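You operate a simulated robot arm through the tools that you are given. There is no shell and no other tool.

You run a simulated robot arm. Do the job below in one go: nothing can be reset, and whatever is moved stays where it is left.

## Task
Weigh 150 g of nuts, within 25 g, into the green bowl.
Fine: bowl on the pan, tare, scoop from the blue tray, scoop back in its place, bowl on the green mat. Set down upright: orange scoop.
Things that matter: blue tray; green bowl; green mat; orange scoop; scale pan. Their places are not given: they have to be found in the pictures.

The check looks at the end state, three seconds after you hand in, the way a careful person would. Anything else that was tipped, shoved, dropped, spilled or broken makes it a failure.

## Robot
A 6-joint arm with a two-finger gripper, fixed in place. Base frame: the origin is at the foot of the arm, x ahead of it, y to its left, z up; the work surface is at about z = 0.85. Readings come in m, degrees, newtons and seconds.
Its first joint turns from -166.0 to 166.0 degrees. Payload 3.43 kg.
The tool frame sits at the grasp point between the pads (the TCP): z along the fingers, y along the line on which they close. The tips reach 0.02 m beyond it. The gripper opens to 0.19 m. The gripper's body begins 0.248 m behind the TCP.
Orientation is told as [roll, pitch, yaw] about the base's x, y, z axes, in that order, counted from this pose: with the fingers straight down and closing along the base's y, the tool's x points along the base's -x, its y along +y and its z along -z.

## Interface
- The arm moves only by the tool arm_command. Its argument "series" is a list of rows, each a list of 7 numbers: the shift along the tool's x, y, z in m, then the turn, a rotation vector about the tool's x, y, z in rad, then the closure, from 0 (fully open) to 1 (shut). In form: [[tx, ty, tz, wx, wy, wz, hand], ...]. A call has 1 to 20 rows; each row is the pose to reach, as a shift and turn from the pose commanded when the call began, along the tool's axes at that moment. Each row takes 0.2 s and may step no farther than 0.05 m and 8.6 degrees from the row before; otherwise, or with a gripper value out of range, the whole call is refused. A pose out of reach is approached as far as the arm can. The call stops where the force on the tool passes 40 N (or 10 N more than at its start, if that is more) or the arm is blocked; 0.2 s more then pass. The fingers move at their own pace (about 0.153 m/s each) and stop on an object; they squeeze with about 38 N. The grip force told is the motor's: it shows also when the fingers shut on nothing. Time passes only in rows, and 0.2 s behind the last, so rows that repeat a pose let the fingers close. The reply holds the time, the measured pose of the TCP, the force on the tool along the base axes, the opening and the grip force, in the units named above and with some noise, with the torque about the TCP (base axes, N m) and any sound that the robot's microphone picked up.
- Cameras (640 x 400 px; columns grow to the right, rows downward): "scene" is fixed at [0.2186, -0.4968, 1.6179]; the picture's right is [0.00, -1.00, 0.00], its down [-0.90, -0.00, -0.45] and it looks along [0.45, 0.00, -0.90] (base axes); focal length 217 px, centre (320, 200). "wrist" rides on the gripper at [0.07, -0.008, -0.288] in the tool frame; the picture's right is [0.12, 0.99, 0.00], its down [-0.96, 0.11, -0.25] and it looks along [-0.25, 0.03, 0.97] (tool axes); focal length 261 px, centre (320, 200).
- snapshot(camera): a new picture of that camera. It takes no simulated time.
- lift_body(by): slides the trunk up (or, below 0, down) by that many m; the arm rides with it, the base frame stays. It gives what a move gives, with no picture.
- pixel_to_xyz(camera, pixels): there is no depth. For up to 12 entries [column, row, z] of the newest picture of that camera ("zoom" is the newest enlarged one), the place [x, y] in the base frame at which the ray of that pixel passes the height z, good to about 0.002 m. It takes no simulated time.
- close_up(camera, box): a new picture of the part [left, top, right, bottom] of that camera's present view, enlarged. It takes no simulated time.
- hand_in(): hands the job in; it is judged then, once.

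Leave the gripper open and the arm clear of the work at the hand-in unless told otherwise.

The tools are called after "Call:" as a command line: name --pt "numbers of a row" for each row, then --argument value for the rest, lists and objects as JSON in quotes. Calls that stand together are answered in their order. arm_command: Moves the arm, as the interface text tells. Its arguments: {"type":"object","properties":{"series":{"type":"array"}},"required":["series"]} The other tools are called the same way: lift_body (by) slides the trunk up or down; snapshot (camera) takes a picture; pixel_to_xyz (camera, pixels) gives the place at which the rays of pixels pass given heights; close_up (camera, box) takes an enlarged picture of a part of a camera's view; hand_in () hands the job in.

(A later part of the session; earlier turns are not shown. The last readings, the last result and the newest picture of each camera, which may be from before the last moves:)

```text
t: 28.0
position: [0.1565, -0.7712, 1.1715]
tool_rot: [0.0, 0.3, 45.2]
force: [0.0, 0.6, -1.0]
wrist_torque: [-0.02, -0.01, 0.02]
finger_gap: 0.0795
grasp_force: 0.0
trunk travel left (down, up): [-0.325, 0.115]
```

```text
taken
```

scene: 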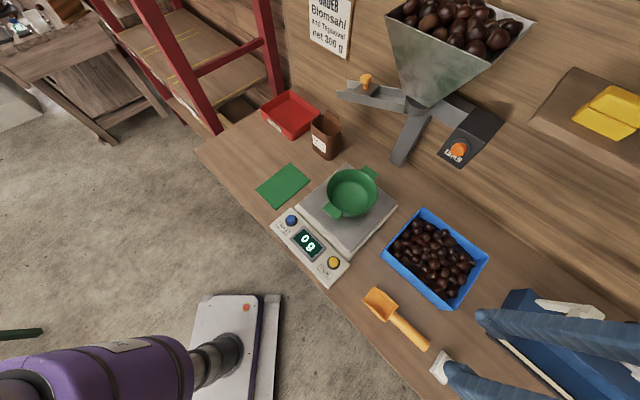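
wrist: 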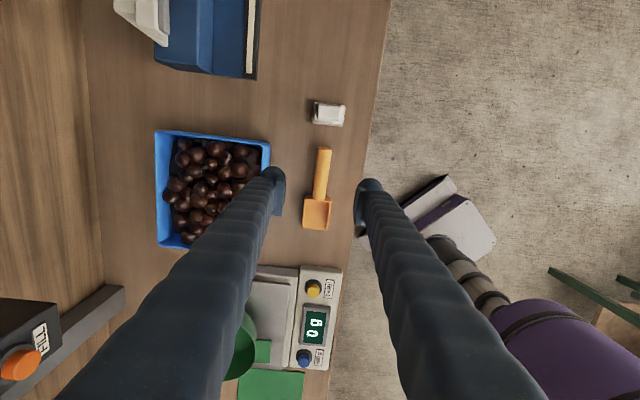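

I enlarge to check alignment of the handle under the grasp point (expected around pixel 320,165).

Call:
close_up --camera "wrist" --box '[260, 95, 390, 240]'

Call:
pixel_to_xyz --camera "zoom" --pixels '[[335, 150, 0.867], [310, 275, 0.867], [325, 210, 0.867], [355, 150, 0.867], [307, 150, 0.867]]'

```text
2.76 times, centred on (325, 168) of wrist
```

zoom: 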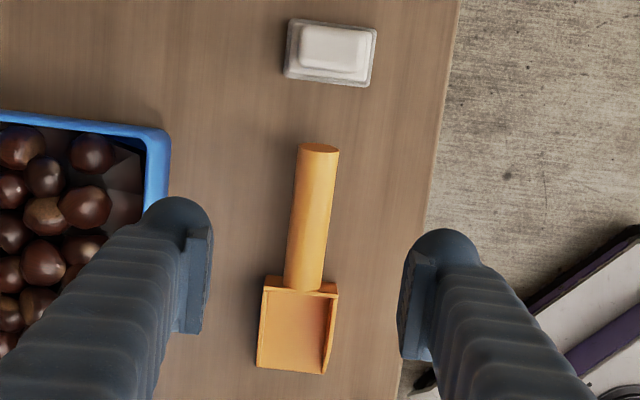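

```text
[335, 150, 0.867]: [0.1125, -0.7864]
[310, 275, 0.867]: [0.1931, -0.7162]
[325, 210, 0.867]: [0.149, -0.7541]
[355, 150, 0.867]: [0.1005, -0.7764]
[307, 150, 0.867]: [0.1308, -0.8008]
```

Handle axis is about 5 mm toward tool +y of the grasp point. I shift 5 mm and descend to z≈0.95 to check.

Call:
arm_command --pt "0 0.003 0.04 0 0 0 0.55" --pt "0 0.005 0.08 0 0 0 0.5" --pt "0 0.005 0.12 0 0 0 0.5" --pt "0 0.005 0.16 0 0 0 0.5" --pt "0 0.005 0.2 0 0 0 0.5" --pt "0 0.005 0.22 0 0 0 0.5" --pt "0 0.005 0.22 0 0 0 0.5"

Call:
snapshot --camera "wrist"

Call:
snapshot --camera "scene"

```text
t: 29.6
position: [0.1509, -0.7657, 0.9517]
tool_rot: [0.0, 0.4, 45.2]
force: [0.2, 0.1, -0.5]
wrist_torque: [-0.03, -0.02, 0.0]
finger_gap: 0.0951
grasp_force: 0.1
trunk travel left (down, up): [-0.325, 0.115]
```

```text
taken
```

wrist: 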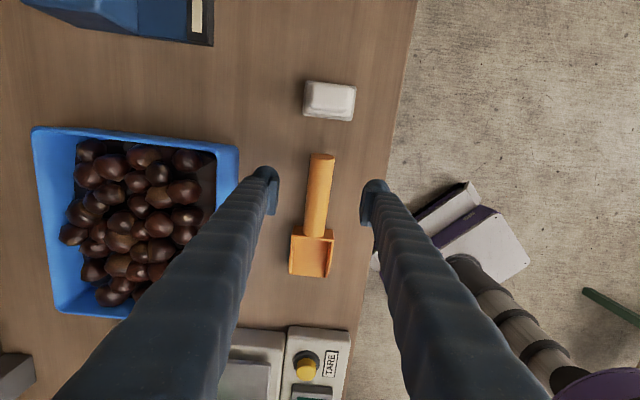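

```text
taken
```

scene: 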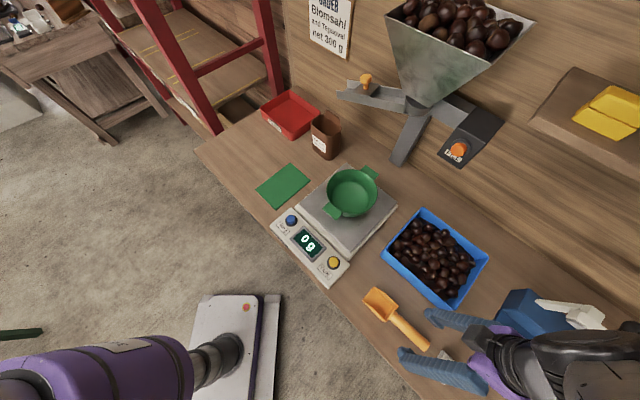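

Handle is centred between fingers (col ≈319 at row 183, as expected). I descend to z≈0.876 and close on the handle.

Call:
arm_command --pt "0 0 0.03 0 0 0 0.5" --pt "0 0 0.055 0 0 0 0.5" --pt "0 0 0.07 0 0 0 0.5" --pt "0 0 0.0757 0 0 0 0.5" --pt "0 0 0.0757 0 0 0 0.5"

Call:
snapshot --camera "wrist"

Call:
close_up --camera "scene" --box '[340, 270, 480, 390]'

```text
t: 30.8
position: [0.1507, -0.7681, 0.8761]
tool_rot: [0.0, 0.4, 45.0]
force: [-0.1, 0.4, 0.3]
wrist_torque: [-0.02, -0.02, 0.01]
finger_gap: 0.0951
grasp_force: 0.2
trunk travel left (down, up): [-0.325, 0.115]
```

```text
taken
```

wrist: 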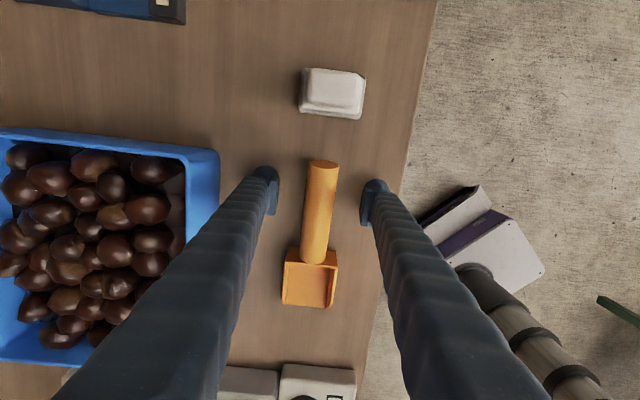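

```text
3.33 times, centred on (410, 330) of scene
```

zoom: 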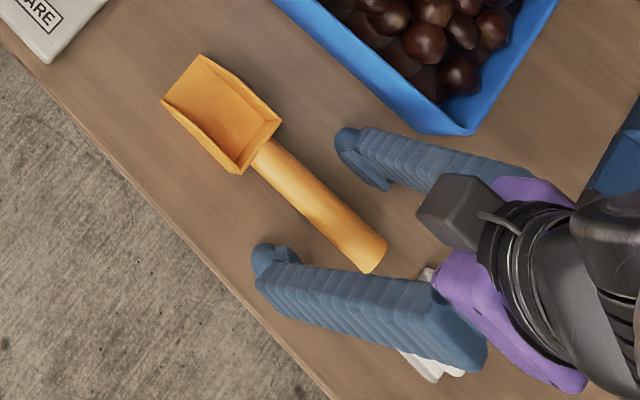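

Aligned (handle centre col ≈318 at row 197). Closing on the handle.

Call:
arm_command --pt "0 0 0 0 0 0 0.7" --pt "0 0 0 0 0 0 1" --pt "0 0 0 0 0 0 1" --pt "0 0 0 0 0 0 1" --pt "0 0 0 0 0 0 1"

Call:
close_up --camera "scene" --box '[340, 270, 480, 390]'

Call:
snapshot --camera "wrist"

```text
t: 32.0
position: [0.151, -0.7686, 0.8763]
tool_rot: [0.0, 0.3, 45.2]
force: [0.3, -0.3, -0.9]
wrist_torque: [-0.11, 0.01, -0.06]
finger_gap: 0.0277
grasp_force: 37.7
trunk travel left (down, up): [-0.325, 0.115]
```

```text
3.33 times, centred on (410, 330) of scene
```

zoom: 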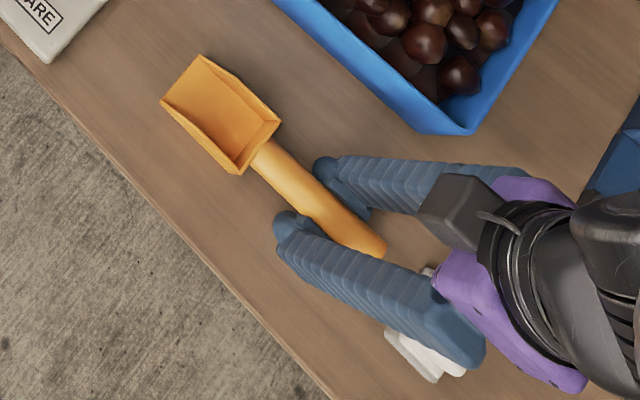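

```text
taken
```

wrist: 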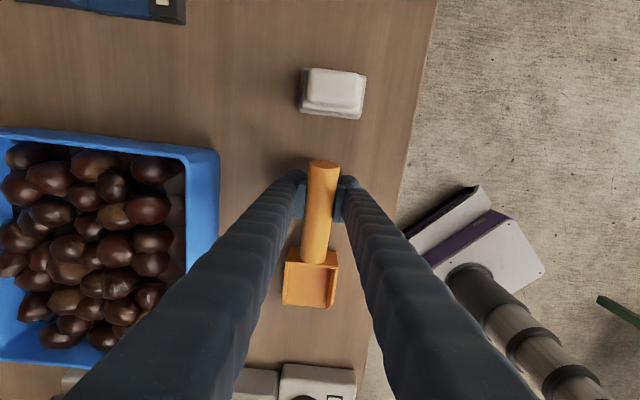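

Handle gripped (gap 0.0277, 37.7 N). Place to return to: TCP (0.151, -0.768, 0.876), yaw 45°. I lift 0.2 m.

Call:
arm_command --pt "0 0 -0.01 0 0 0 1" --pt "0 0 -0.03 0 0 0 1" --pt "0 0 -0.06 0 0 0 1" --pt "0 0 -0.1 0 0 0 1" --pt "0 0 -0.14 0 0 0 1" --pt "0 0 -0.18 0 0 0 1" --pt "0 0 -0.2 0 0 0 1" --pt "0 0 -0.2 0 0 0 1"

Call:
snapshot --camera "wrist"

Call:
snapshot --camera "scene"

```text
t: 33.8
position: [0.152, -0.7674, 1.0751]
tool_rot: [0.1, 0.2, 45.2]
force: [0.1, -0.6, -1.5]
wrist_torque: [-0.03, 0.09, -0.02]
finger_gap: 0.0276
grasp_force: 38.1
trunk travel left (down, up): [-0.325, 0.115]
```

```text
taken
```

wrist: 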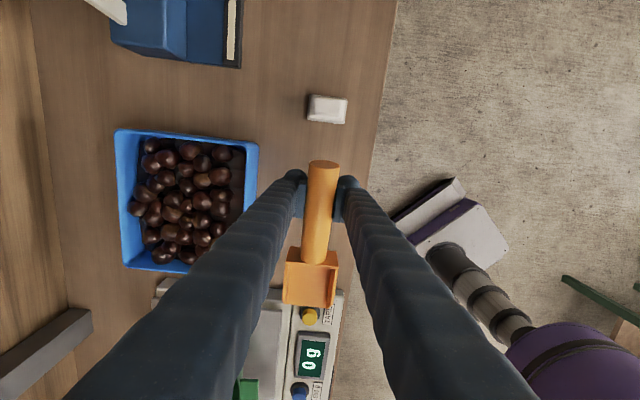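

```text
taken
```

scene: 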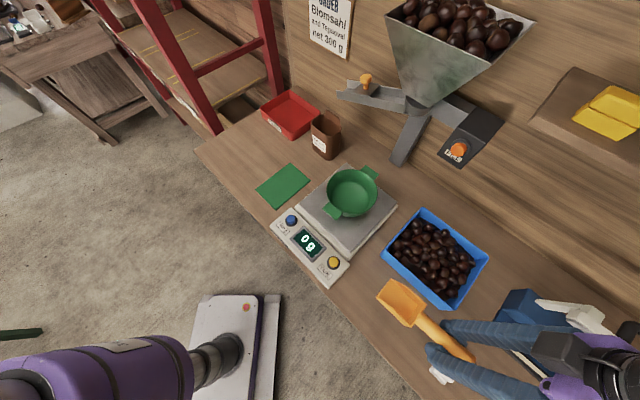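

Scoop is firmly held and level. I triangulate the tray rim height and corners with both cameras.

Call:
close_up --camera "wrist" --box '[100, 115, 280, 285]'

Call:
close_up --camera "scene" --box '[375, 200, 495, 318]'

```text
2.35 times, centred on (190, 200) of wrist
```

zoom: 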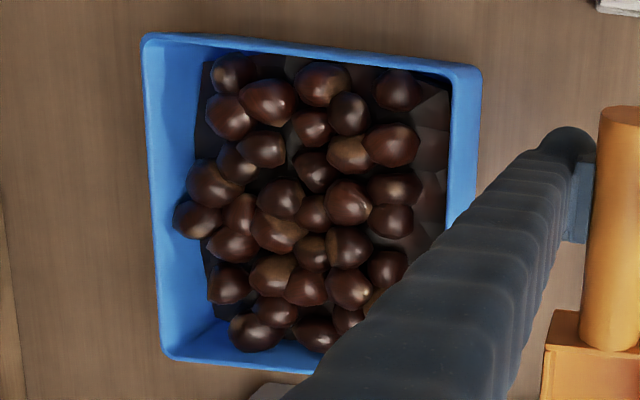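

```text
3.39 times, centred on (435, 259) of scene
```

zoom: 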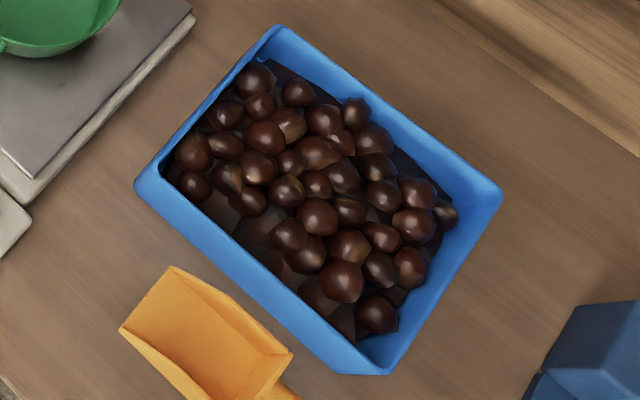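

Call:
pixel_to_xyz --camera "wrist" --pixels '[[115.6, 129.9, 0.9], [115.6, 129.9, 0.92], [115.6, 129.9, 0.94], [258, 144.7, 0.9], [258, 144.7, 0.92], [258, 144.7, 0.94], [124.1, 268.8, 0.9], [124.1, 268.8, 0.92], [124.1, 268.8, 0.94]]'

Call:
pixel_to_xyz --camera "scene" --pixels '[[488.7, 256.6, 0.9], [488.7, 256.6, 0.92], [488.7, 256.6, 0.94], [450, 311.5, 0.9], [450, 311.5, 0.92], [450, 311.5, 0.94], [422.6, 207.4, 0.9], [422.6, 207.4, 0.92], [422.6, 207.4, 0.94], [380.4, 254.6, 0.9], [380.4, 254.6, 0.92]]'

```text
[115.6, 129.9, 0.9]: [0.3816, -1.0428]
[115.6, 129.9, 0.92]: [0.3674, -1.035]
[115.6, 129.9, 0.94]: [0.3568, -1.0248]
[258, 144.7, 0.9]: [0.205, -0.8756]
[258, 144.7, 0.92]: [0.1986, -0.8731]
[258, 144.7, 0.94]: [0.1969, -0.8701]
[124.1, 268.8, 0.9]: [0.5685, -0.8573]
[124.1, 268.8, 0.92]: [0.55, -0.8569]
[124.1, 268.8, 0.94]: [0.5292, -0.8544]
```

```text
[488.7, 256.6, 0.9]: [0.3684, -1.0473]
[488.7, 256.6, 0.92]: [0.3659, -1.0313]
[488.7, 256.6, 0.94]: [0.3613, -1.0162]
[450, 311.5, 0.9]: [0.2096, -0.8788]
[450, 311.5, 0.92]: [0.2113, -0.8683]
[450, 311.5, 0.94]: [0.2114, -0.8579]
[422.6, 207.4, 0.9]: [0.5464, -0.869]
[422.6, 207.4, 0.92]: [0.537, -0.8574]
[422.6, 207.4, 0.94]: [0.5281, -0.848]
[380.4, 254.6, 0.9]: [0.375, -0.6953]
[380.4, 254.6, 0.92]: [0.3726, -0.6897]
```

Call:
pixel_to_xyz --camera "wrist" --pixels '[[223.1, 153.3, 0.87], [223.1, 153.3, 0.89], [223.1, 153.3, 0.91], [162.4, 256.1, 0.87], [162.4, 256.1, 0.89], [162.4, 256.1, 0.91]]'

Call:
pixel_to_xyz --camera "scene" --pixels '[[451.8, 292.3, 0.87], [451.8, 292.3, 0.89], [451.8, 292.3, 0.91], [415.5, 223.6, 0.87], [415.5, 223.6, 0.89], [415.5, 223.6, 0.91]]'

```text
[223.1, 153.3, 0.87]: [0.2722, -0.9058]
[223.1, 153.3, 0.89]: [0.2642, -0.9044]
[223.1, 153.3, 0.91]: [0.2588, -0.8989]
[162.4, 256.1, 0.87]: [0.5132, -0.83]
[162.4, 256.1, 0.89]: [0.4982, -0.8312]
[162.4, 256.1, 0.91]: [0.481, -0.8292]
```

```text
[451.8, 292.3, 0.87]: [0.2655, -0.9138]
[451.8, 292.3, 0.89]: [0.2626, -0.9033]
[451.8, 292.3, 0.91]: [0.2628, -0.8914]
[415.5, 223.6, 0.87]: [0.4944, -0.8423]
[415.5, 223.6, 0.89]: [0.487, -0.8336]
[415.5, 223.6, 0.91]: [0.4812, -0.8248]
```

Rim is at z≈0.918 with tray spanning about 0.25 x 0.24 m, and the nuts lie on a bed with centres at z≈0.89. Now I swing the scoop so its head points across the bench toward the tray (yaw -45°), staying high.

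Call:
arm_command --pt "-0.007 -0.006 -0.01 0 0 0.13 1" --pt "-0.014 -0.012 -0.02 0 0 0.26 1" --pt "-0.021 -0.018 -0.03 0 0 0.39 1" --pt "-0.028 -0.024 -0.04 0 0 0.52 1" --pt "-0.035 -0.03 -0.045 0 0 0.65 1" --pt "-0.042 -0.036 -0.045 0 0 0.78 1" --pt "-0.049 -0.042 -0.045 0 0 0.91 1" --pt "-0.056 -0.048 -0.045 0 0 1.04 1" --pt "-0.063 -0.054 -0.045 0 0 1.17 1" --pt "-0.07 -0.06 -0.045 0 0 1.3 1" --pt "-0.078 -0.066 -0.045 0 0 1.43 1" --pt "-0.085 -0.07 -0.045 0 0 1.571 1" --pt "-0.085 -0.07 -0.045 0 0 1.571 1"

Call:
snapshot --camera "wrist"

Call:
snapshot --camera "scene"

```text
t: 36.6
position: [0.2618, -0.7554, 1.1212]
tool_rot: [-0.3, 0.0, -45.1]
force: [-0.4, 0.3, -0.7]
wrist_torque: [0.09, 0.08, 0.0]
finger_gap: 0.0279
grasp_force: 37.9
trunk travel left (down, up): [-0.325, 0.115]
```

```text
taken
```

wrist: 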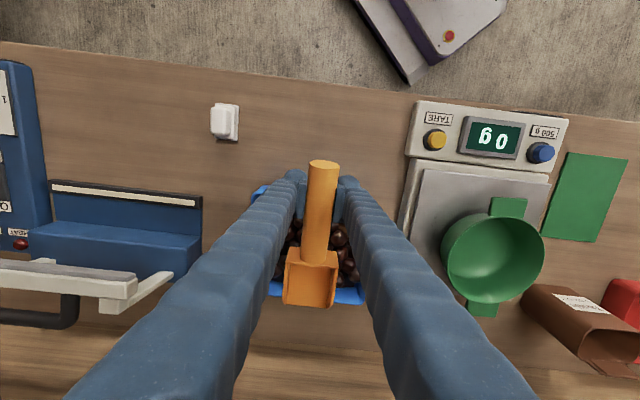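

```text
taken
```

scene: 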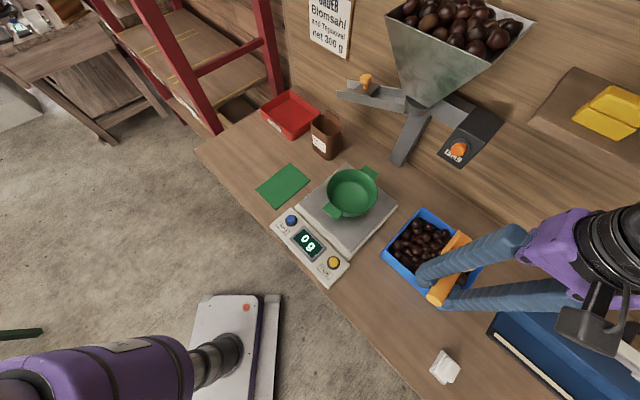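

Clear. I test in the air how far the arm can tilt the scoop head-down here (40° about the tool's y).

Call:
arm_command --pt "0 0 0 0 0.14 0 1" --pt "0 0 0 0 0.28 0 1" --pt "0 0 0 0 0.42 0 1" --pt "0 0 0 0 0.56 0 1" --pt "0 0 0 0 0.7 0 1" --pt "0 0 0 0 0.7 0 1"

Call:
snapshot --camera "scene"

Call:
snapshot --camera "wrist"

```text
t: 38.0
position: [0.2419, -0.7174, 1.111]
tool_rot: [-0.7, 39.9, -45.2]
force: [0.2, -0.4, -2.1]
wrist_torque: [0.21, 0.09, -0.09]
finger_gap: 0.0274
grasp_force: 37.5
out of reach, approached as far as the arm can: row 5, 6
trunk travel left (down, up): [-0.325, 0.115]
```

```text
taken
```

scene: 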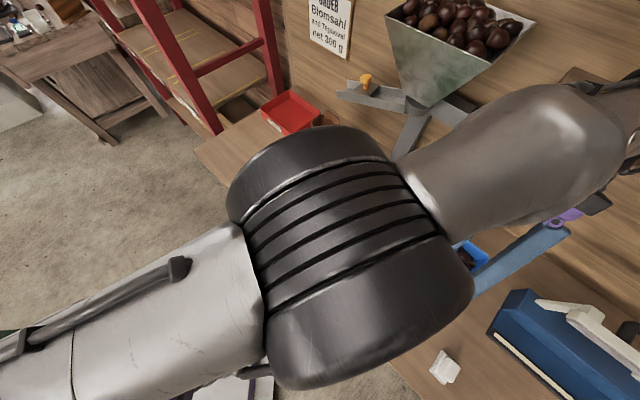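

```text
taken
```

wrist: 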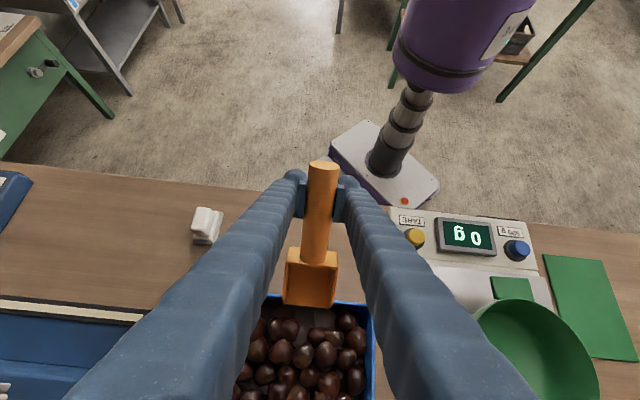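

At 40° tilt here the arm runs out of reach. Better: hold the scoop with the gripper leaning back ~35° (away from the head), so head-down tilt leaves the gripper near vertical. I undo the tilt first.

Call:
arm_command --pt "0 0 0 0 -0.14 0 1" --pt "0 0 0 0 -0.28 0 1" --pt "0 0 0 0 -0.42 0 1" --pt "0 0 0 0 -0.56 0 1" --pt "0 0 0 0 -0.7 0 1" --pt "0 0 0 0 -0.7 0 1"

```text
t: 39.4
position: [0.2436, -0.7172, 1.1117]
tool_rot: [-0.3, -0.1, -44.9]
force: [0.9, -0.6, -1.0]
wrist_torque: [0.03, 0.11, 0.0]
finger_gap: 0.0277
grasp_force: 37.7
trunk travel left (down, up): [-0.325, 0.115]
```

Now I turn back to yaw 45° above the scoop's own place.

Call:
arm_command --pt "0.0024 -0.008 0.0 0 0 -0.13 1" --pt "0.005 -0.016 0.0 0 0 -0.26 1" --pt "0.0073 -0.025 0.0 0 0 -0.39 1" --pt "0.0097 -0.033 0.0 0 0 -0.52 1" --pt "0.0122 -0.042 0.0 0 0 -0.65 1" --pt "0.0146 -0.05 0.005 0 0 -0.78 1" --pt "0.017 -0.058 0.01 0 0 -0.91 1" --pt "0.0195 -0.067 0.015 0 0 -1.04 1" --pt "0.022 -0.075 0.02 0 0 -1.17 1" --pt "0.0244 -0.083 0.025 0 0 -1.3 1" --pt "0.0268 -0.092 0.03 0 0 -1.43 1" --pt "0.0293 -0.1003 0.035 0 0 -1.571 1" --pt "0.0293 -0.1003 0.035 0 0 -1.571 1"

```text
t: 42.2
position: [0.151, -0.7679, 1.0771]
tool_rot: [-0.1, 0.3, 45.1]
force: [-0.2, 1.0, -2.3]
wrist_torque: [-0.03, 0.1, 0.01]
finger_gap: 0.0276
grasp_force: 38.3
trunk travel left (down, up): [-0.325, 0.115]
```

I lower the scoop straight back to its place and release.

Call:
arm_command --pt "0 0 0.04 0 0 0 1" --pt "0 0 0.08 0 0 0 1" --pt "0 0 0.12 0 0 0 1" --pt "0 0 0.16 0 0 0 1" --pt "0 0 0.185 0 0 0 1" --pt "0 0 0.195 0 0 0 1" --pt "0 0 0.199 0 0 0 1" --pt "0 0 0.2 0 0 0 1" --pt "0 0 0.2 0 0 0 1"

Call:
close_up --camera "scene" --box '[340, 270, 480, 390]'

```text
t: 44.2
position: [0.1508, -0.7673, 0.8783]
tool_rot: [-0.1, 0.3, 45.1]
force: [0.0, 0.4, -1.9]
wrist_torque: [-0.08, 0.08, 0.0]
finger_gap: 0.0276
grasp_force: 37.8
trunk travel left (down, up): [-0.325, 0.115]
```

```text
3.33 times, centred on (410, 330) of scene
```

zoom: 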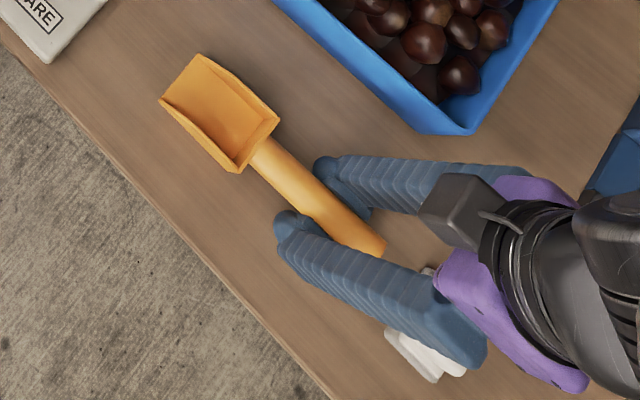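

Still carrying the weight (about 2 mm above). I lower 2 mm more and open to half.

Call:
arm_command --pt "0 0 0.001 0 0 0 1" --pt "0 0 0.002 0 0 0 1" --pt "0 0 0.002 0 0 0 0.8" --pt "0 0 0.002 0 0 0 0.6" --pt "0 0 0.002 0 0 0 0.5" --pt "0 0 0.002 0 0 0 0.5"

Call:
snapshot --camera "wrist"

Call:
close_up --camera "scene" --box '[340, 270, 480, 390]'

```text
t: 45.6
position: [0.1511, -0.7686, 0.8752]
tool_rot: [0.0, 0.3, 45.1]
force: [-0.2, 0.6, 0.3]
wrist_torque: [-0.02, 0.0, 0.01]
finger_gap: 0.0948
grasp_force: 0.0
trunk travel left (down, up): [-0.325, 0.115]
```

```text
taken
```

wrist: 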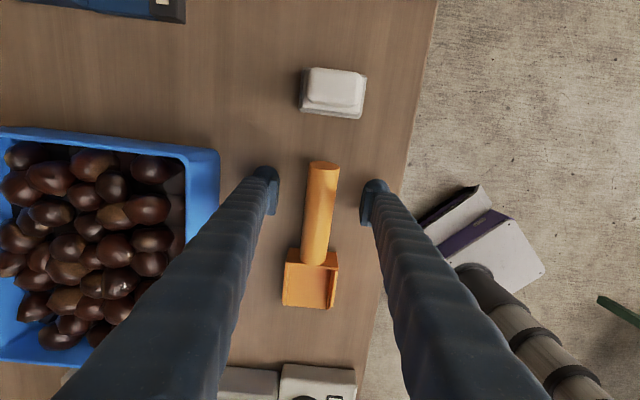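

```text
3.33 times, centred on (410, 330) of scene
```

zoom: 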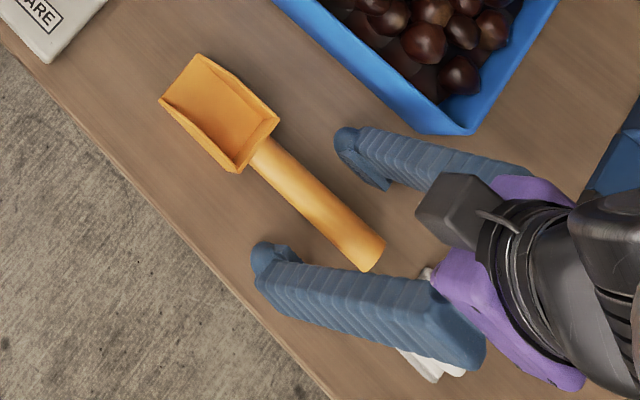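

Scoop sits where it was. A better idea: use the scoop in its own direction (along the bench, toward the scale), where tilting moves the wrist inward, so the normal upright grip works. I close on the handle again and lift.

Call:
arm_command --pt "0 0 0 0 0 0 0.7" --pt "0 0 0 0 0 0 1" --pt "0 0 0 0 0 0 1" --pt "0 0 0 0 0 0 1" --pt "0 0 -0.01 0 0 0 1" --pt "0 0 -0.03 0 0 0 1" --pt "0 0 -0.07 0 0 0 1" --pt "0 0 -0.11 0 0 0 1" --pt "0 0 -0.15 0 0 0 1" --pt "0 0 -0.19 0 0 0 1" --pt "0 0 -0.23 0 0 0 1" --pt "0 0 -0.25 0 0 0 1" --pt "0 0 -0.25 0 0 0 1"

Call:
snapshot --camera "wrist"

```text
t: 48.4
position: [0.1513, -0.7667, 1.1261]
tool_rot: [0.0, 0.4, 45.1]
force: [-1.1, -0.2, -0.5]
wrist_torque: [-0.09, 0.07, 0.0]
finger_gap: 0.0276
grasp_force: 37.9
trunk travel left (down, up): [-0.325, 0.115]
```

```text
taken
```

wrist: 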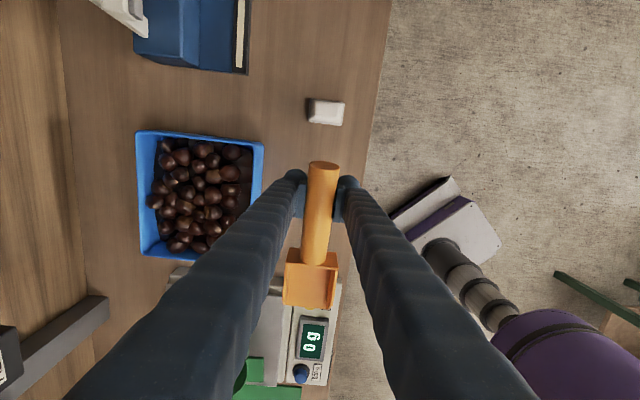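

I check where the blue sealer at the far side of the tray ends, since the handle will come near it.

Call:
pixel_to_xyz --camera "wrist" --pixels '[[245, 74, 0.85], [245, 74, 0.9], [180, 70, 0.85], [180, 70, 0.9], [180, 70, 0.95], [142, 37, 0.95], [142, 37, 1.0]]'

Call:
close_up --camera "scene" --box '[470, 260, 640, 400]'

Call:
pixel_to_xyz --camera "zoom" --pixels '[[64, 205, 0.85], [64, 205, 0.9], [155, 95, 0.9], [155, 95, 0.95], [155, 95, 1.0], [255, 120, 0.95], [255, 120, 1.0]]'

Call:
close_up --camera "wrist" --box '[50, 0, 270, 140]'

```text
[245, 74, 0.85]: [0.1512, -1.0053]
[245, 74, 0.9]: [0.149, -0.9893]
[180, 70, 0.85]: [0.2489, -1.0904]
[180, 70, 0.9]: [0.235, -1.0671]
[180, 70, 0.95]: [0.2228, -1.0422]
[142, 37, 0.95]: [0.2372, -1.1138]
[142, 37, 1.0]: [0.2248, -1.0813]
```

```text
2.86 times, centred on (555, 330) of scene
```

zoom: 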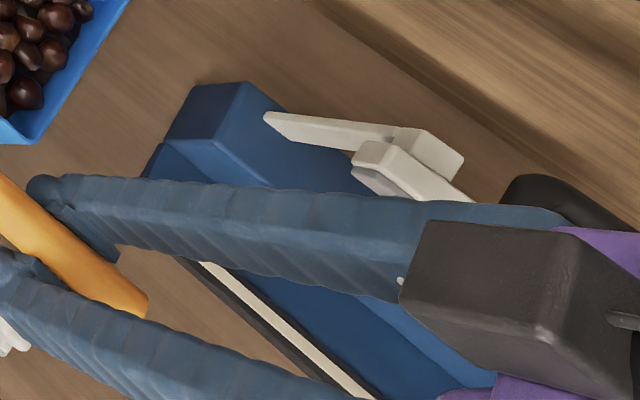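

```text
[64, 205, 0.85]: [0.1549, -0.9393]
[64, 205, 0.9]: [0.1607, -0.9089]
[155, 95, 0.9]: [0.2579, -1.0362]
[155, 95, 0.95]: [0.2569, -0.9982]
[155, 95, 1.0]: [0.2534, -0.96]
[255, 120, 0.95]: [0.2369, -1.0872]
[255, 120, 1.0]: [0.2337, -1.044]
```

```text
2.86 times, centred on (160, 70) of wrist
```

zoom: 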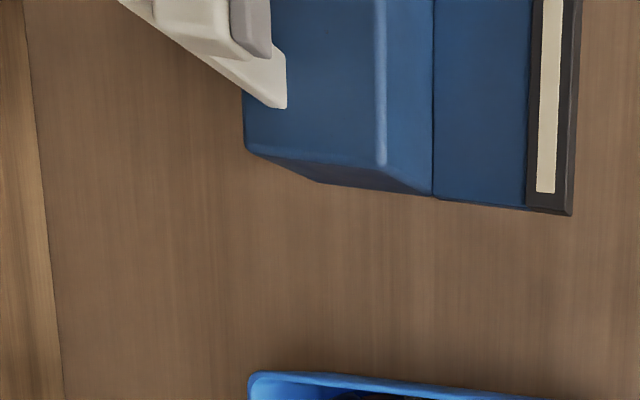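

Sealer ends at u≈-0.58 (along-bench), leaving room. I tilt the scoop head down to 55° while moving over the far side of the tray, staying above the rim.

Call:
arm_command --pt "0 0 0 0 0.14 0 1" --pt "0 0 0 0 0.28 0 1" --pt "0.01 -0.03 0 0 0.42 0 1" --pt "0.02 -0.065 0 0 0.56 0 1" --pt "0.035 -0.1 0 0 0.7 0 1" --pt "0.05 -0.14 0 0 0.84 0 1" --pt "0.065 -0.18 0 0 0.96 0 1" --pt "0.075 -0.211 0 0 0.96 0 1" --pt "0.075 -0.211 0 0 0.96 0 1"

Call:
snapshot --camera "scene"

Call:
snapshot --camera "wrist"

```text
t: 50.4
position: [0.2494, -0.9683, 1.1266]
tool_rot: [0.1, 55.3, 45.1]
force: [0.3, -0.2, -1.6]
wrist_torque: [-0.03, 0.08, -0.02]
finger_gap: 0.0277
grasp_force: 38.2
trunk travel left (down, up): [-0.325, 0.115]
```

```text
taken
```

scene: 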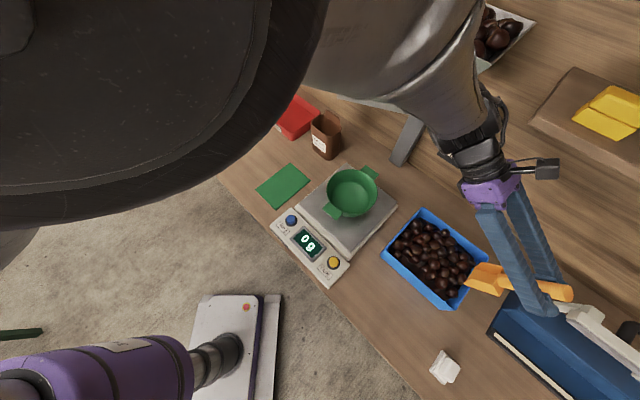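

```text
taken
```

wrist: 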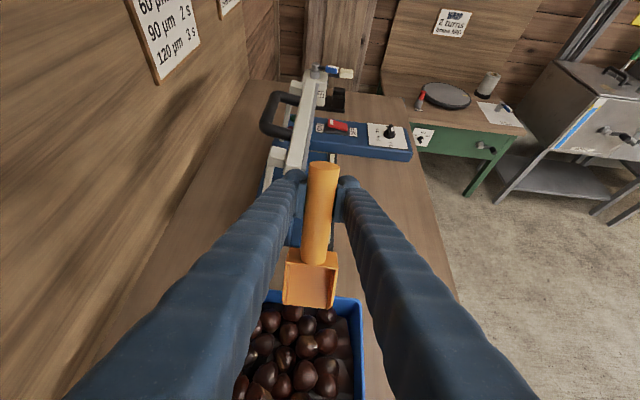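

The pose is reached. I zoom in to see what lies under the lip.

Call:
close_up --camera "scene" --box '[380, 200, 580, 330]'

Call:
close_up --camera "wrist" --box '[220, 240, 400, 400]'

```text
3.08 times, centred on (480, 265) of scene
```

zoom: 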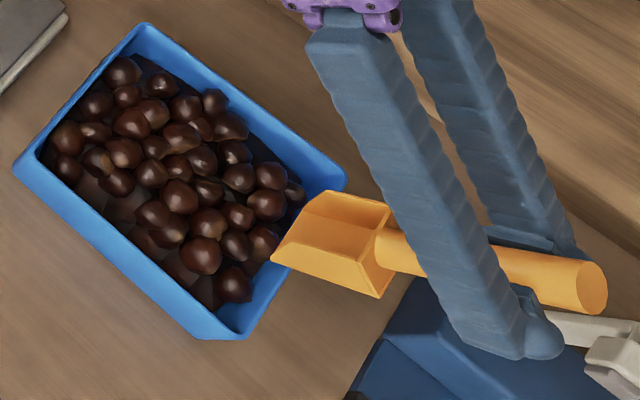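

```text
2.50 times, centred on (310, 320) of wrist
```

zoom: 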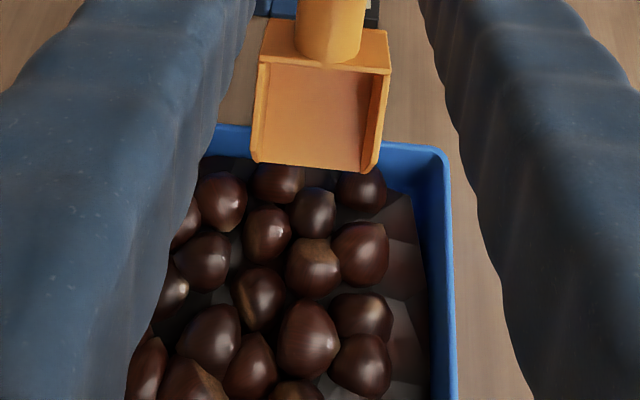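

The lip is just inside the far wall, above nuts. I lower it 0.07 m straight down to just above nut height and look.

Call:
arm_command --pt "-0.0206 0 0.0142 0 0 0 1" --pt "-0.0411 0 0.0285 0 0 0 1" --pt "-0.0575 0 0.0398 0 0 0 1" --pt "-0.0575 0 0.0398 0 0 0 1"

Call:
close_up --camera "wrist" --box '[220, 240, 400, 400]'

Call:
close_up --camera "scene" --box '[380, 200, 580, 330]'

```text
t: 51.4
position: [0.2477, -0.9675, 1.0554]
tool_rot: [0.2, 55.3, 45.1]
force: [-0.3, 0.3, -0.9]
wrist_torque: [-0.04, 0.04, -0.05]
finger_gap: 0.0276
grasp_force: 38.0
trunk travel left (down, up): [-0.325, 0.115]
```

```text
2.50 times, centred on (310, 320) of wrist
```

zoom: 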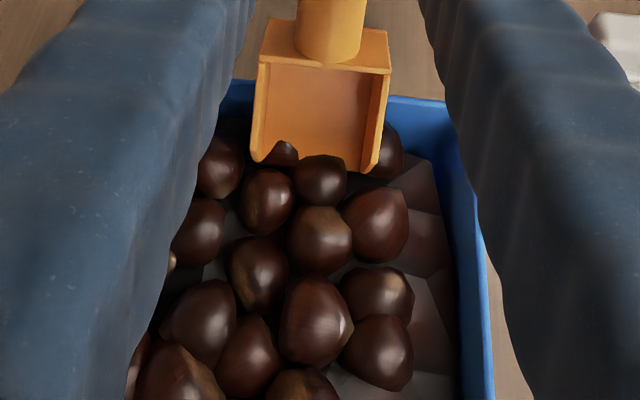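

```text
3.08 times, centred on (480, 265) of scene
```

zoom: 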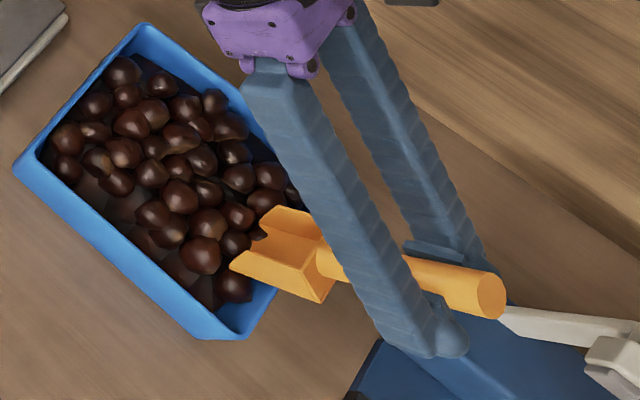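

The lip is at nut-top level with nuts on both sides. I keep lowering in small steps to the bed.

Call:
arm_command --pt "-0.0041 0 0.0028 0 0 0 1" --pt "-0.0082 0 0.0057 0 0 0 1" --pt "-0.0123 0 0.0085 0 0 0 1" --pt "-0.0164 0 0.0114 0 0 0 1" --pt "-0.0206 0 0.0142 0 0 0 1" --pt "-0.0206 0 0.0142 0 0 0 1"

Call:
close_up --camera "wrist" --box '[220, 240, 400, 400]'

Call:
close_up --camera "scene" --box '[380, 200, 580, 330]'

```text
t: 52.8
position: [0.2494, -0.9682, 1.0311]
tool_rot: [0.0, 55.3, 45.1]
force: [3.3, 3.4, 4.6]
wrist_torque: [0.4, -0.51, 0.09]
finger_gap: 0.0277
grasp_force: 37.9
trunk travel left (down, up): [-0.325, 0.115]
```

```text
2.50 times, centred on (310, 320) of wrist
```

zoom: 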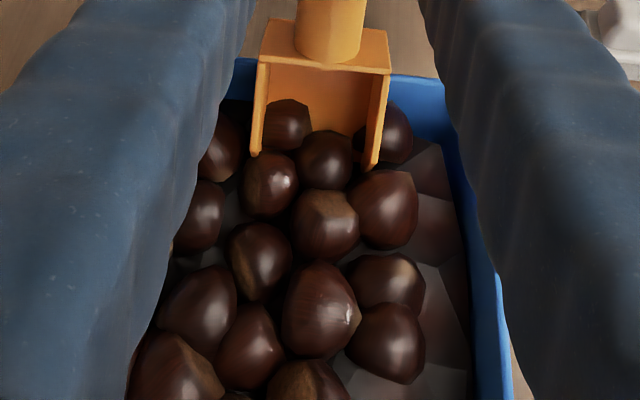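

```text
3.08 times, centred on (480, 265) of scene
```

zoom: 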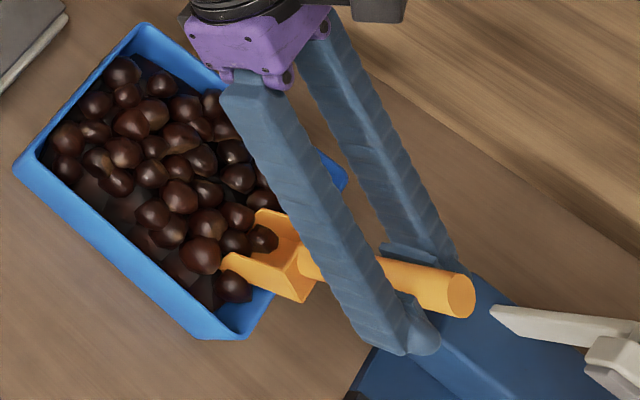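

Two nuts are in the mouth, but the force (≈4.7 N along the bench) suggests the scoop's underside touches the far wall. I move off the wall toward the scale while gradually flattening the tilt, lip just above the bed.

Call:
arm_command --pt "-0.0055 0 0.002 0 -0.0576 0 1" --pt "-0.0129 0 0.0065 0 -0.1274 0 1" --pt "-0.0196 0 0.0114 0 -0.1972 0 1" --pt "-0.0254 0 0.0152 0 -0.267 0 1" --pt "-0.031 0 0.017 0 -0.3194 0 1" --pt "-0.0371 0 0.0186 0 -0.3718 0 1" --pt "-0.043 0 0.0175 0 -0.4067 0 1" --pt "-0.0491 0 0.0163 0 -0.4416 0 1"

Call:
close_up --camera "wrist" --box '[220, 240, 400, 400]'

Call:
close_up --camera "scene" --box '[380, 200, 580, 330]'

```text
t: 54.6
position: [0.2584, -0.9589, 0.9813]
tool_rot: [0.0, 29.9, 45.1]
force: [0.2, -0.8, -1.9]
wrist_torque: [-0.13, 0.11, -0.02]
finger_gap: 0.0278
grasp_force: 38.1
trunk travel left (down, up): [-0.325, 0.115]
```

```text
2.50 times, centred on (310, 320) of wrist
```

zoom: 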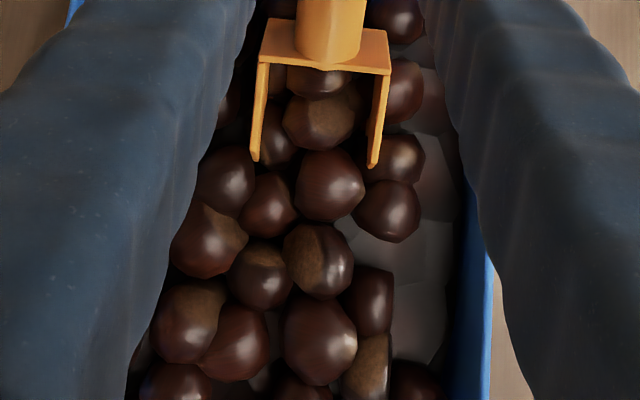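

```text
3.08 times, centred on (480, 265) of scene
```

zoom: 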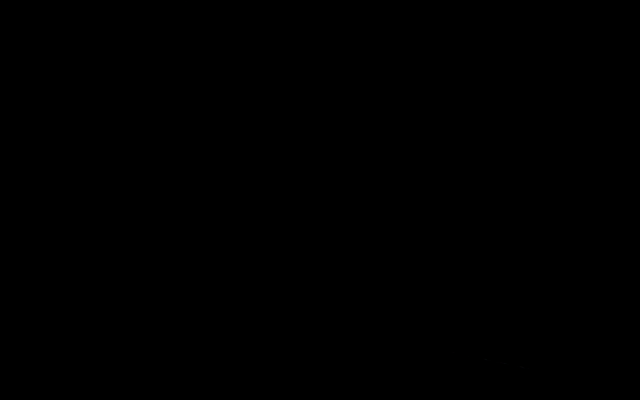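

The scoop is under several nuts (scene camera is blocked by the elbow right now). Force is low. I continue pushing toward the scale side, flattening to 18°.

Call:
arm_command --pt "-0.007 0 0.0009 0 -0.0349 0 1" --pt "-0.0141 0 0.002 0 -0.0698 0 1" --pt "-0.0215 0 0.003 0 -0.1047 0 1" --pt "-0.029 0 0.0043 0 -0.1396 0 1" --pt "-0.0368 0 0.0025 0 -0.1571 0 1" --pt "-0.0447 0 0.0009 0 -0.1745 0 1" --pt "-0.0526 0 -0.0009 0 -0.192 0 1" --pt "-0.0603 0 -0.0026 0 -0.2094 0 1"

Call:
snapshot --camera "wrist"

Call:
close_up --camera "wrist" --box '[220, 240, 400, 400]'

```text
t: 56.4
position: [0.2974, -0.9209, 0.9534]
tool_rot: [0.1, 18.0, 45.1]
force: [0.7, -1.1, -2.1]
wrist_torque: [-0.11, 0.17, 0.01]
finger_gap: 0.0279
grasp_force: 37.8
trunk travel left (down, up): [-0.325, 0.115]
```

```text
taken
```

wrist: 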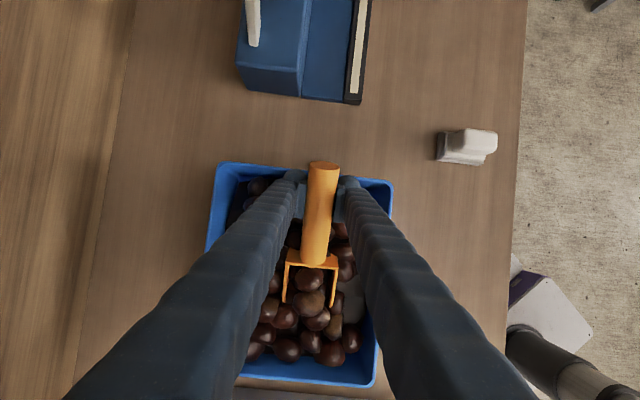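

```text
2.50 times, centred on (310, 320) of wrist
```

zoom: 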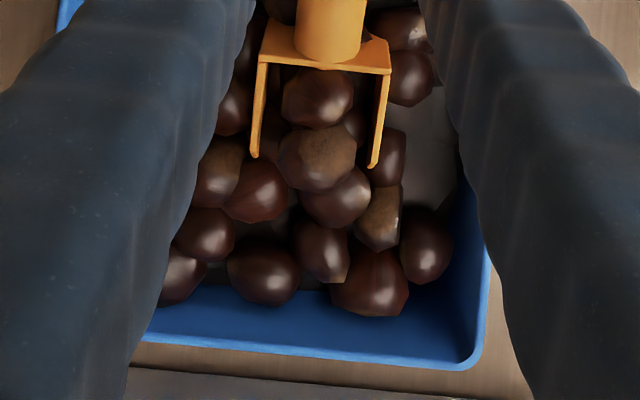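

A few nuts are in, more piled in front against the scale-side wall. I push 3 cm further and flatten to 14°.

Call:
arm_command --pt "-0.0076 0 0.0011 0 -0.0175 0 1" --pt "-0.0148 0 0.0015 0 -0.0349 0 1" --pt "-0.022 0 0.0018 0 -0.0524 0 1" --pt "-0.0275 0 0.0028 0 -0.0698 0 1"

Call:
snapshot --camera "wrist"

Call:
close_up --camera "wrist" --box '[220, 240, 400, 400]'

```text
t: 57.4
position: [0.3148, -0.9029, 0.9415]
tool_rot: [0.0, 14.0, 45.1]
force: [-0.2, 0.2, -2.7]
wrist_torque: [-0.14, 0.17, 0.01]
finger_gap: 0.0277
grasp_force: 38.3
trunk travel left (down, up): [-0.325, 0.115]
```

```text
taken
```

wrist: 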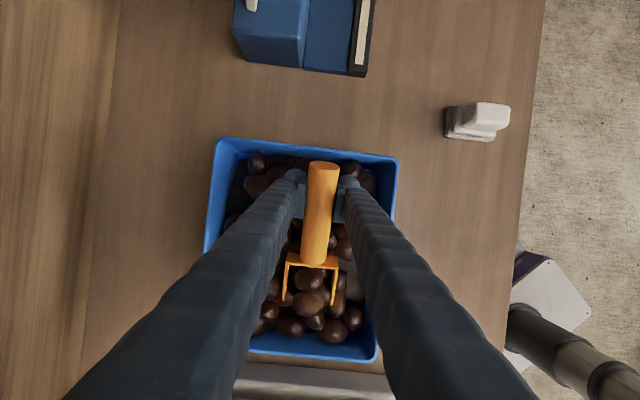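

```text
2.50 times, centred on (310, 320) of wrist
```

zoom: 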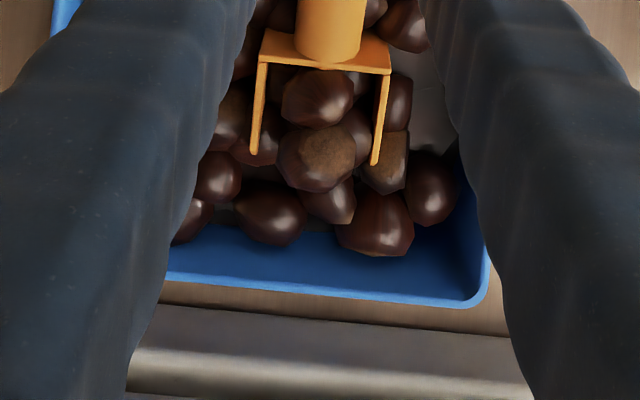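

The scoop now carries a small heap. I curl it up to slightly nose-up (-5°) while lifting.

Call:
arm_command --pt "0.0005 0 -0.0019 0 -0.0698 0 1" --pt "0.0012 0 -0.0049 0 -0.1396 0 1" --pt "0.0022 0 -0.0087 0 -0.2094 0 1" --pt "0.0036 0 -0.0146 0 -0.2793 0 1" --pt "0.0056 0 -0.0223 0 -0.3316 0 1" --pt "0.0085 0 -0.034 0 -0.3316 0 1" --pt "0.0121 0 -0.0485 0 -0.3316 0 1" --pt "0.0145 0 -0.0582 0 -0.3316 0 1" --pt "0.0145 0 -0.0582 0 -0.3316 0 1"

Call:
snapshot --camera "wrist"

Call:
close_up --camera "wrist" --box '[220, 220, 400, 380]'

```text
t: 59.4
position: [0.3162, -0.9035, 1.0022]
tool_rot: [0.0, -5.0, 45.1]
force: [0.2, -0.5, -2.0]
wrist_torque: [-0.21, 0.13, -0.02]
finger_gap: 0.028
grasp_force: 37.9
trunk travel left (down, up): [-0.325, 0.115]
```

```text
taken
```

wrist: 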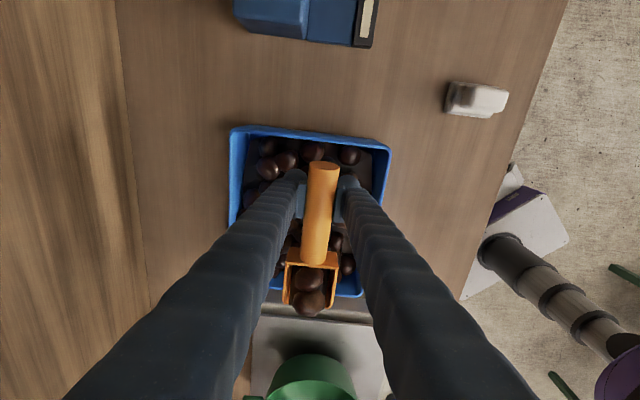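

```text
2.50 times, centred on (310, 300) of wrist
```

zoom: 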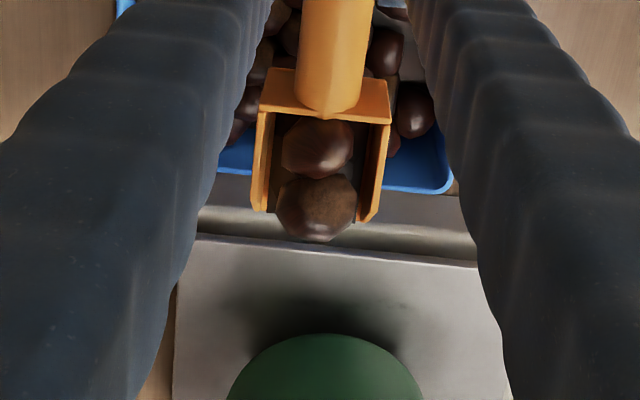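

Two or three nuts are in, one near the lip. I tip the nose up a bit more while easing back toward the front and up, slowly.

Call:
arm_command --pt "-0.0007 0.007 -0.007 0 -0.03 0 1" --pt "-0.0013 0.015 -0.015 0 -0.06 0 1" --pt "-0.002 0.022 -0.022 0 -0.09 0 1" --pt "-0.0026 0.03 -0.03 0 -0.122 0 1" --pt "-0.0026 0.03 -0.03 0 -0.122 0 1"

Call:
close_up --camera "wrist" --box '[220, 220, 400, 380]'

Call:
snapshot --camera "scene"

```text
t: 60.6
position: [0.2938, -0.8808, 1.0304]
tool_rot: [-0.1, -12.0, 45.1]
force: [-0.7, -1.0, -1.6]
wrist_torque: [-0.14, 0.17, 0.03]
finger_gap: 0.0276
grasp_force: 37.9
trunk travel left (down, up): [-0.325, 0.115]
```

```text
2.50 times, centred on (310, 300) of wrist
```

zoom: 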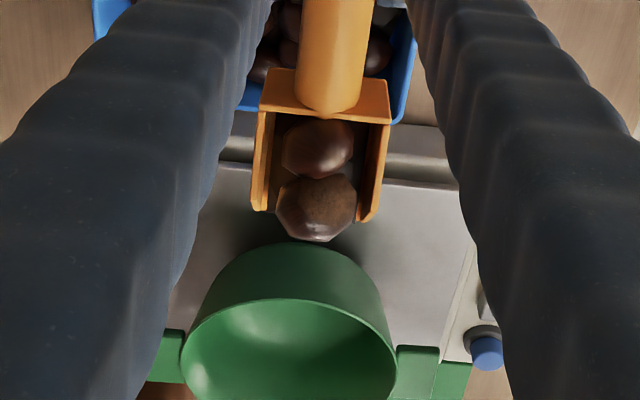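

```text
taken
```

scene: 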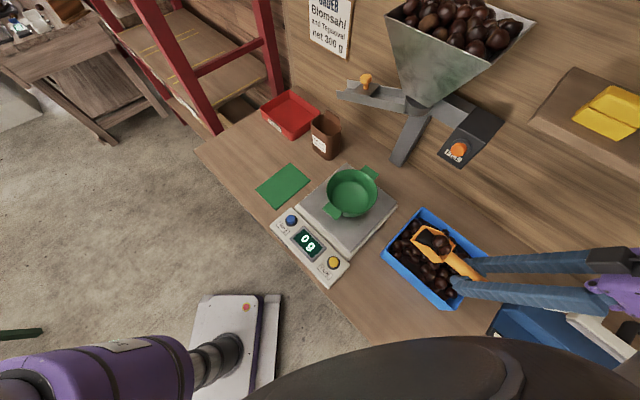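

I zoom the scene on the scoop to count nuts.

Call:
close_up --camera "scene" --box '[375, 195, 505, 320]'

```text
3.20 times, centred on (440, 258) of scene
```

zoom: 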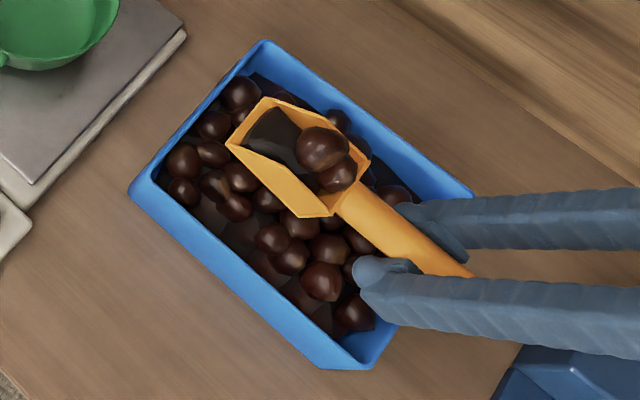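

The tray hasn't moved. The scoop holds nuts at its back end plus some fill. I raise and carry it slowly, nose up, toward the bowl (bowl centre about (0.5655, -0.602)).

Call:
arm_command --pt "-0.0031 0 -0.0147 0 0 0 1" --pt "-0.0062 0 -0.0293 0 0 0 1" --pt "-0.0132 0 -0.0381 0 0 0 1" --pt "-0.0249 0 -0.0356 0 0 0 1" --pt "-0.0425 0 -0.0318 0 0 0 1" --pt "-0.0641 0 -0.0272 0 0 0 1" --pt "-0.0865 0 -0.0225 0 0 0 1" --pt "-0.109 0 -0.0177 0 0 0 1" --pt "-0.1315 0 -0.0129 0 0 0 1" --pt "-0.154 0 -0.0081 0 0 0 1" --pt "-0.1746 0 -0.0038 0 0 0 1" --pt "-0.1902 0 -0.0004 0 0 0 1" --pt "-0.1981 0 0.0012 0 0 0 1" --pt "-0.201 0 0.0018 0 0 0 1" --pt "-0.201 0 0.0018 0 0 0 1"

Call:
snapshot --camera "wrist"

Call:
snapshot --camera "scene"

```text
t: 63.8
position: [0.432, -0.7421, 1.0724]
tool_rot: [0.0, -12.0, 45.1]
force: [0.3, -0.7, -2.6]
wrist_torque: [-0.16, 0.12, 0.0]
finger_gap: 0.0277
grasp_force: 37.9
trunk travel left (down, up): [-0.325, 0.115]
```

```text
taken
```

wrist: 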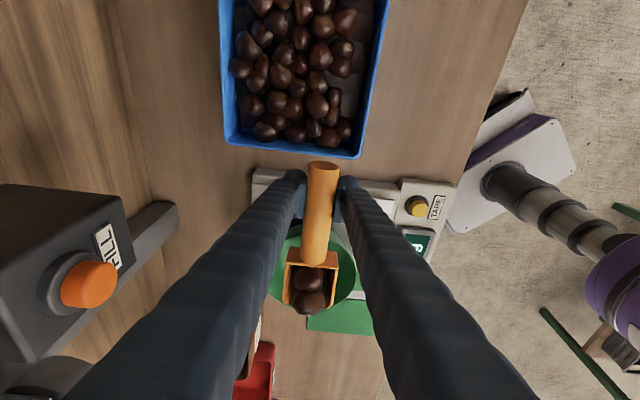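

```text
taken
```

scene: 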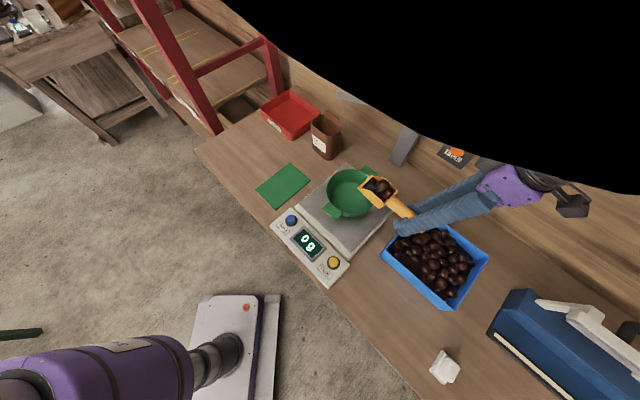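

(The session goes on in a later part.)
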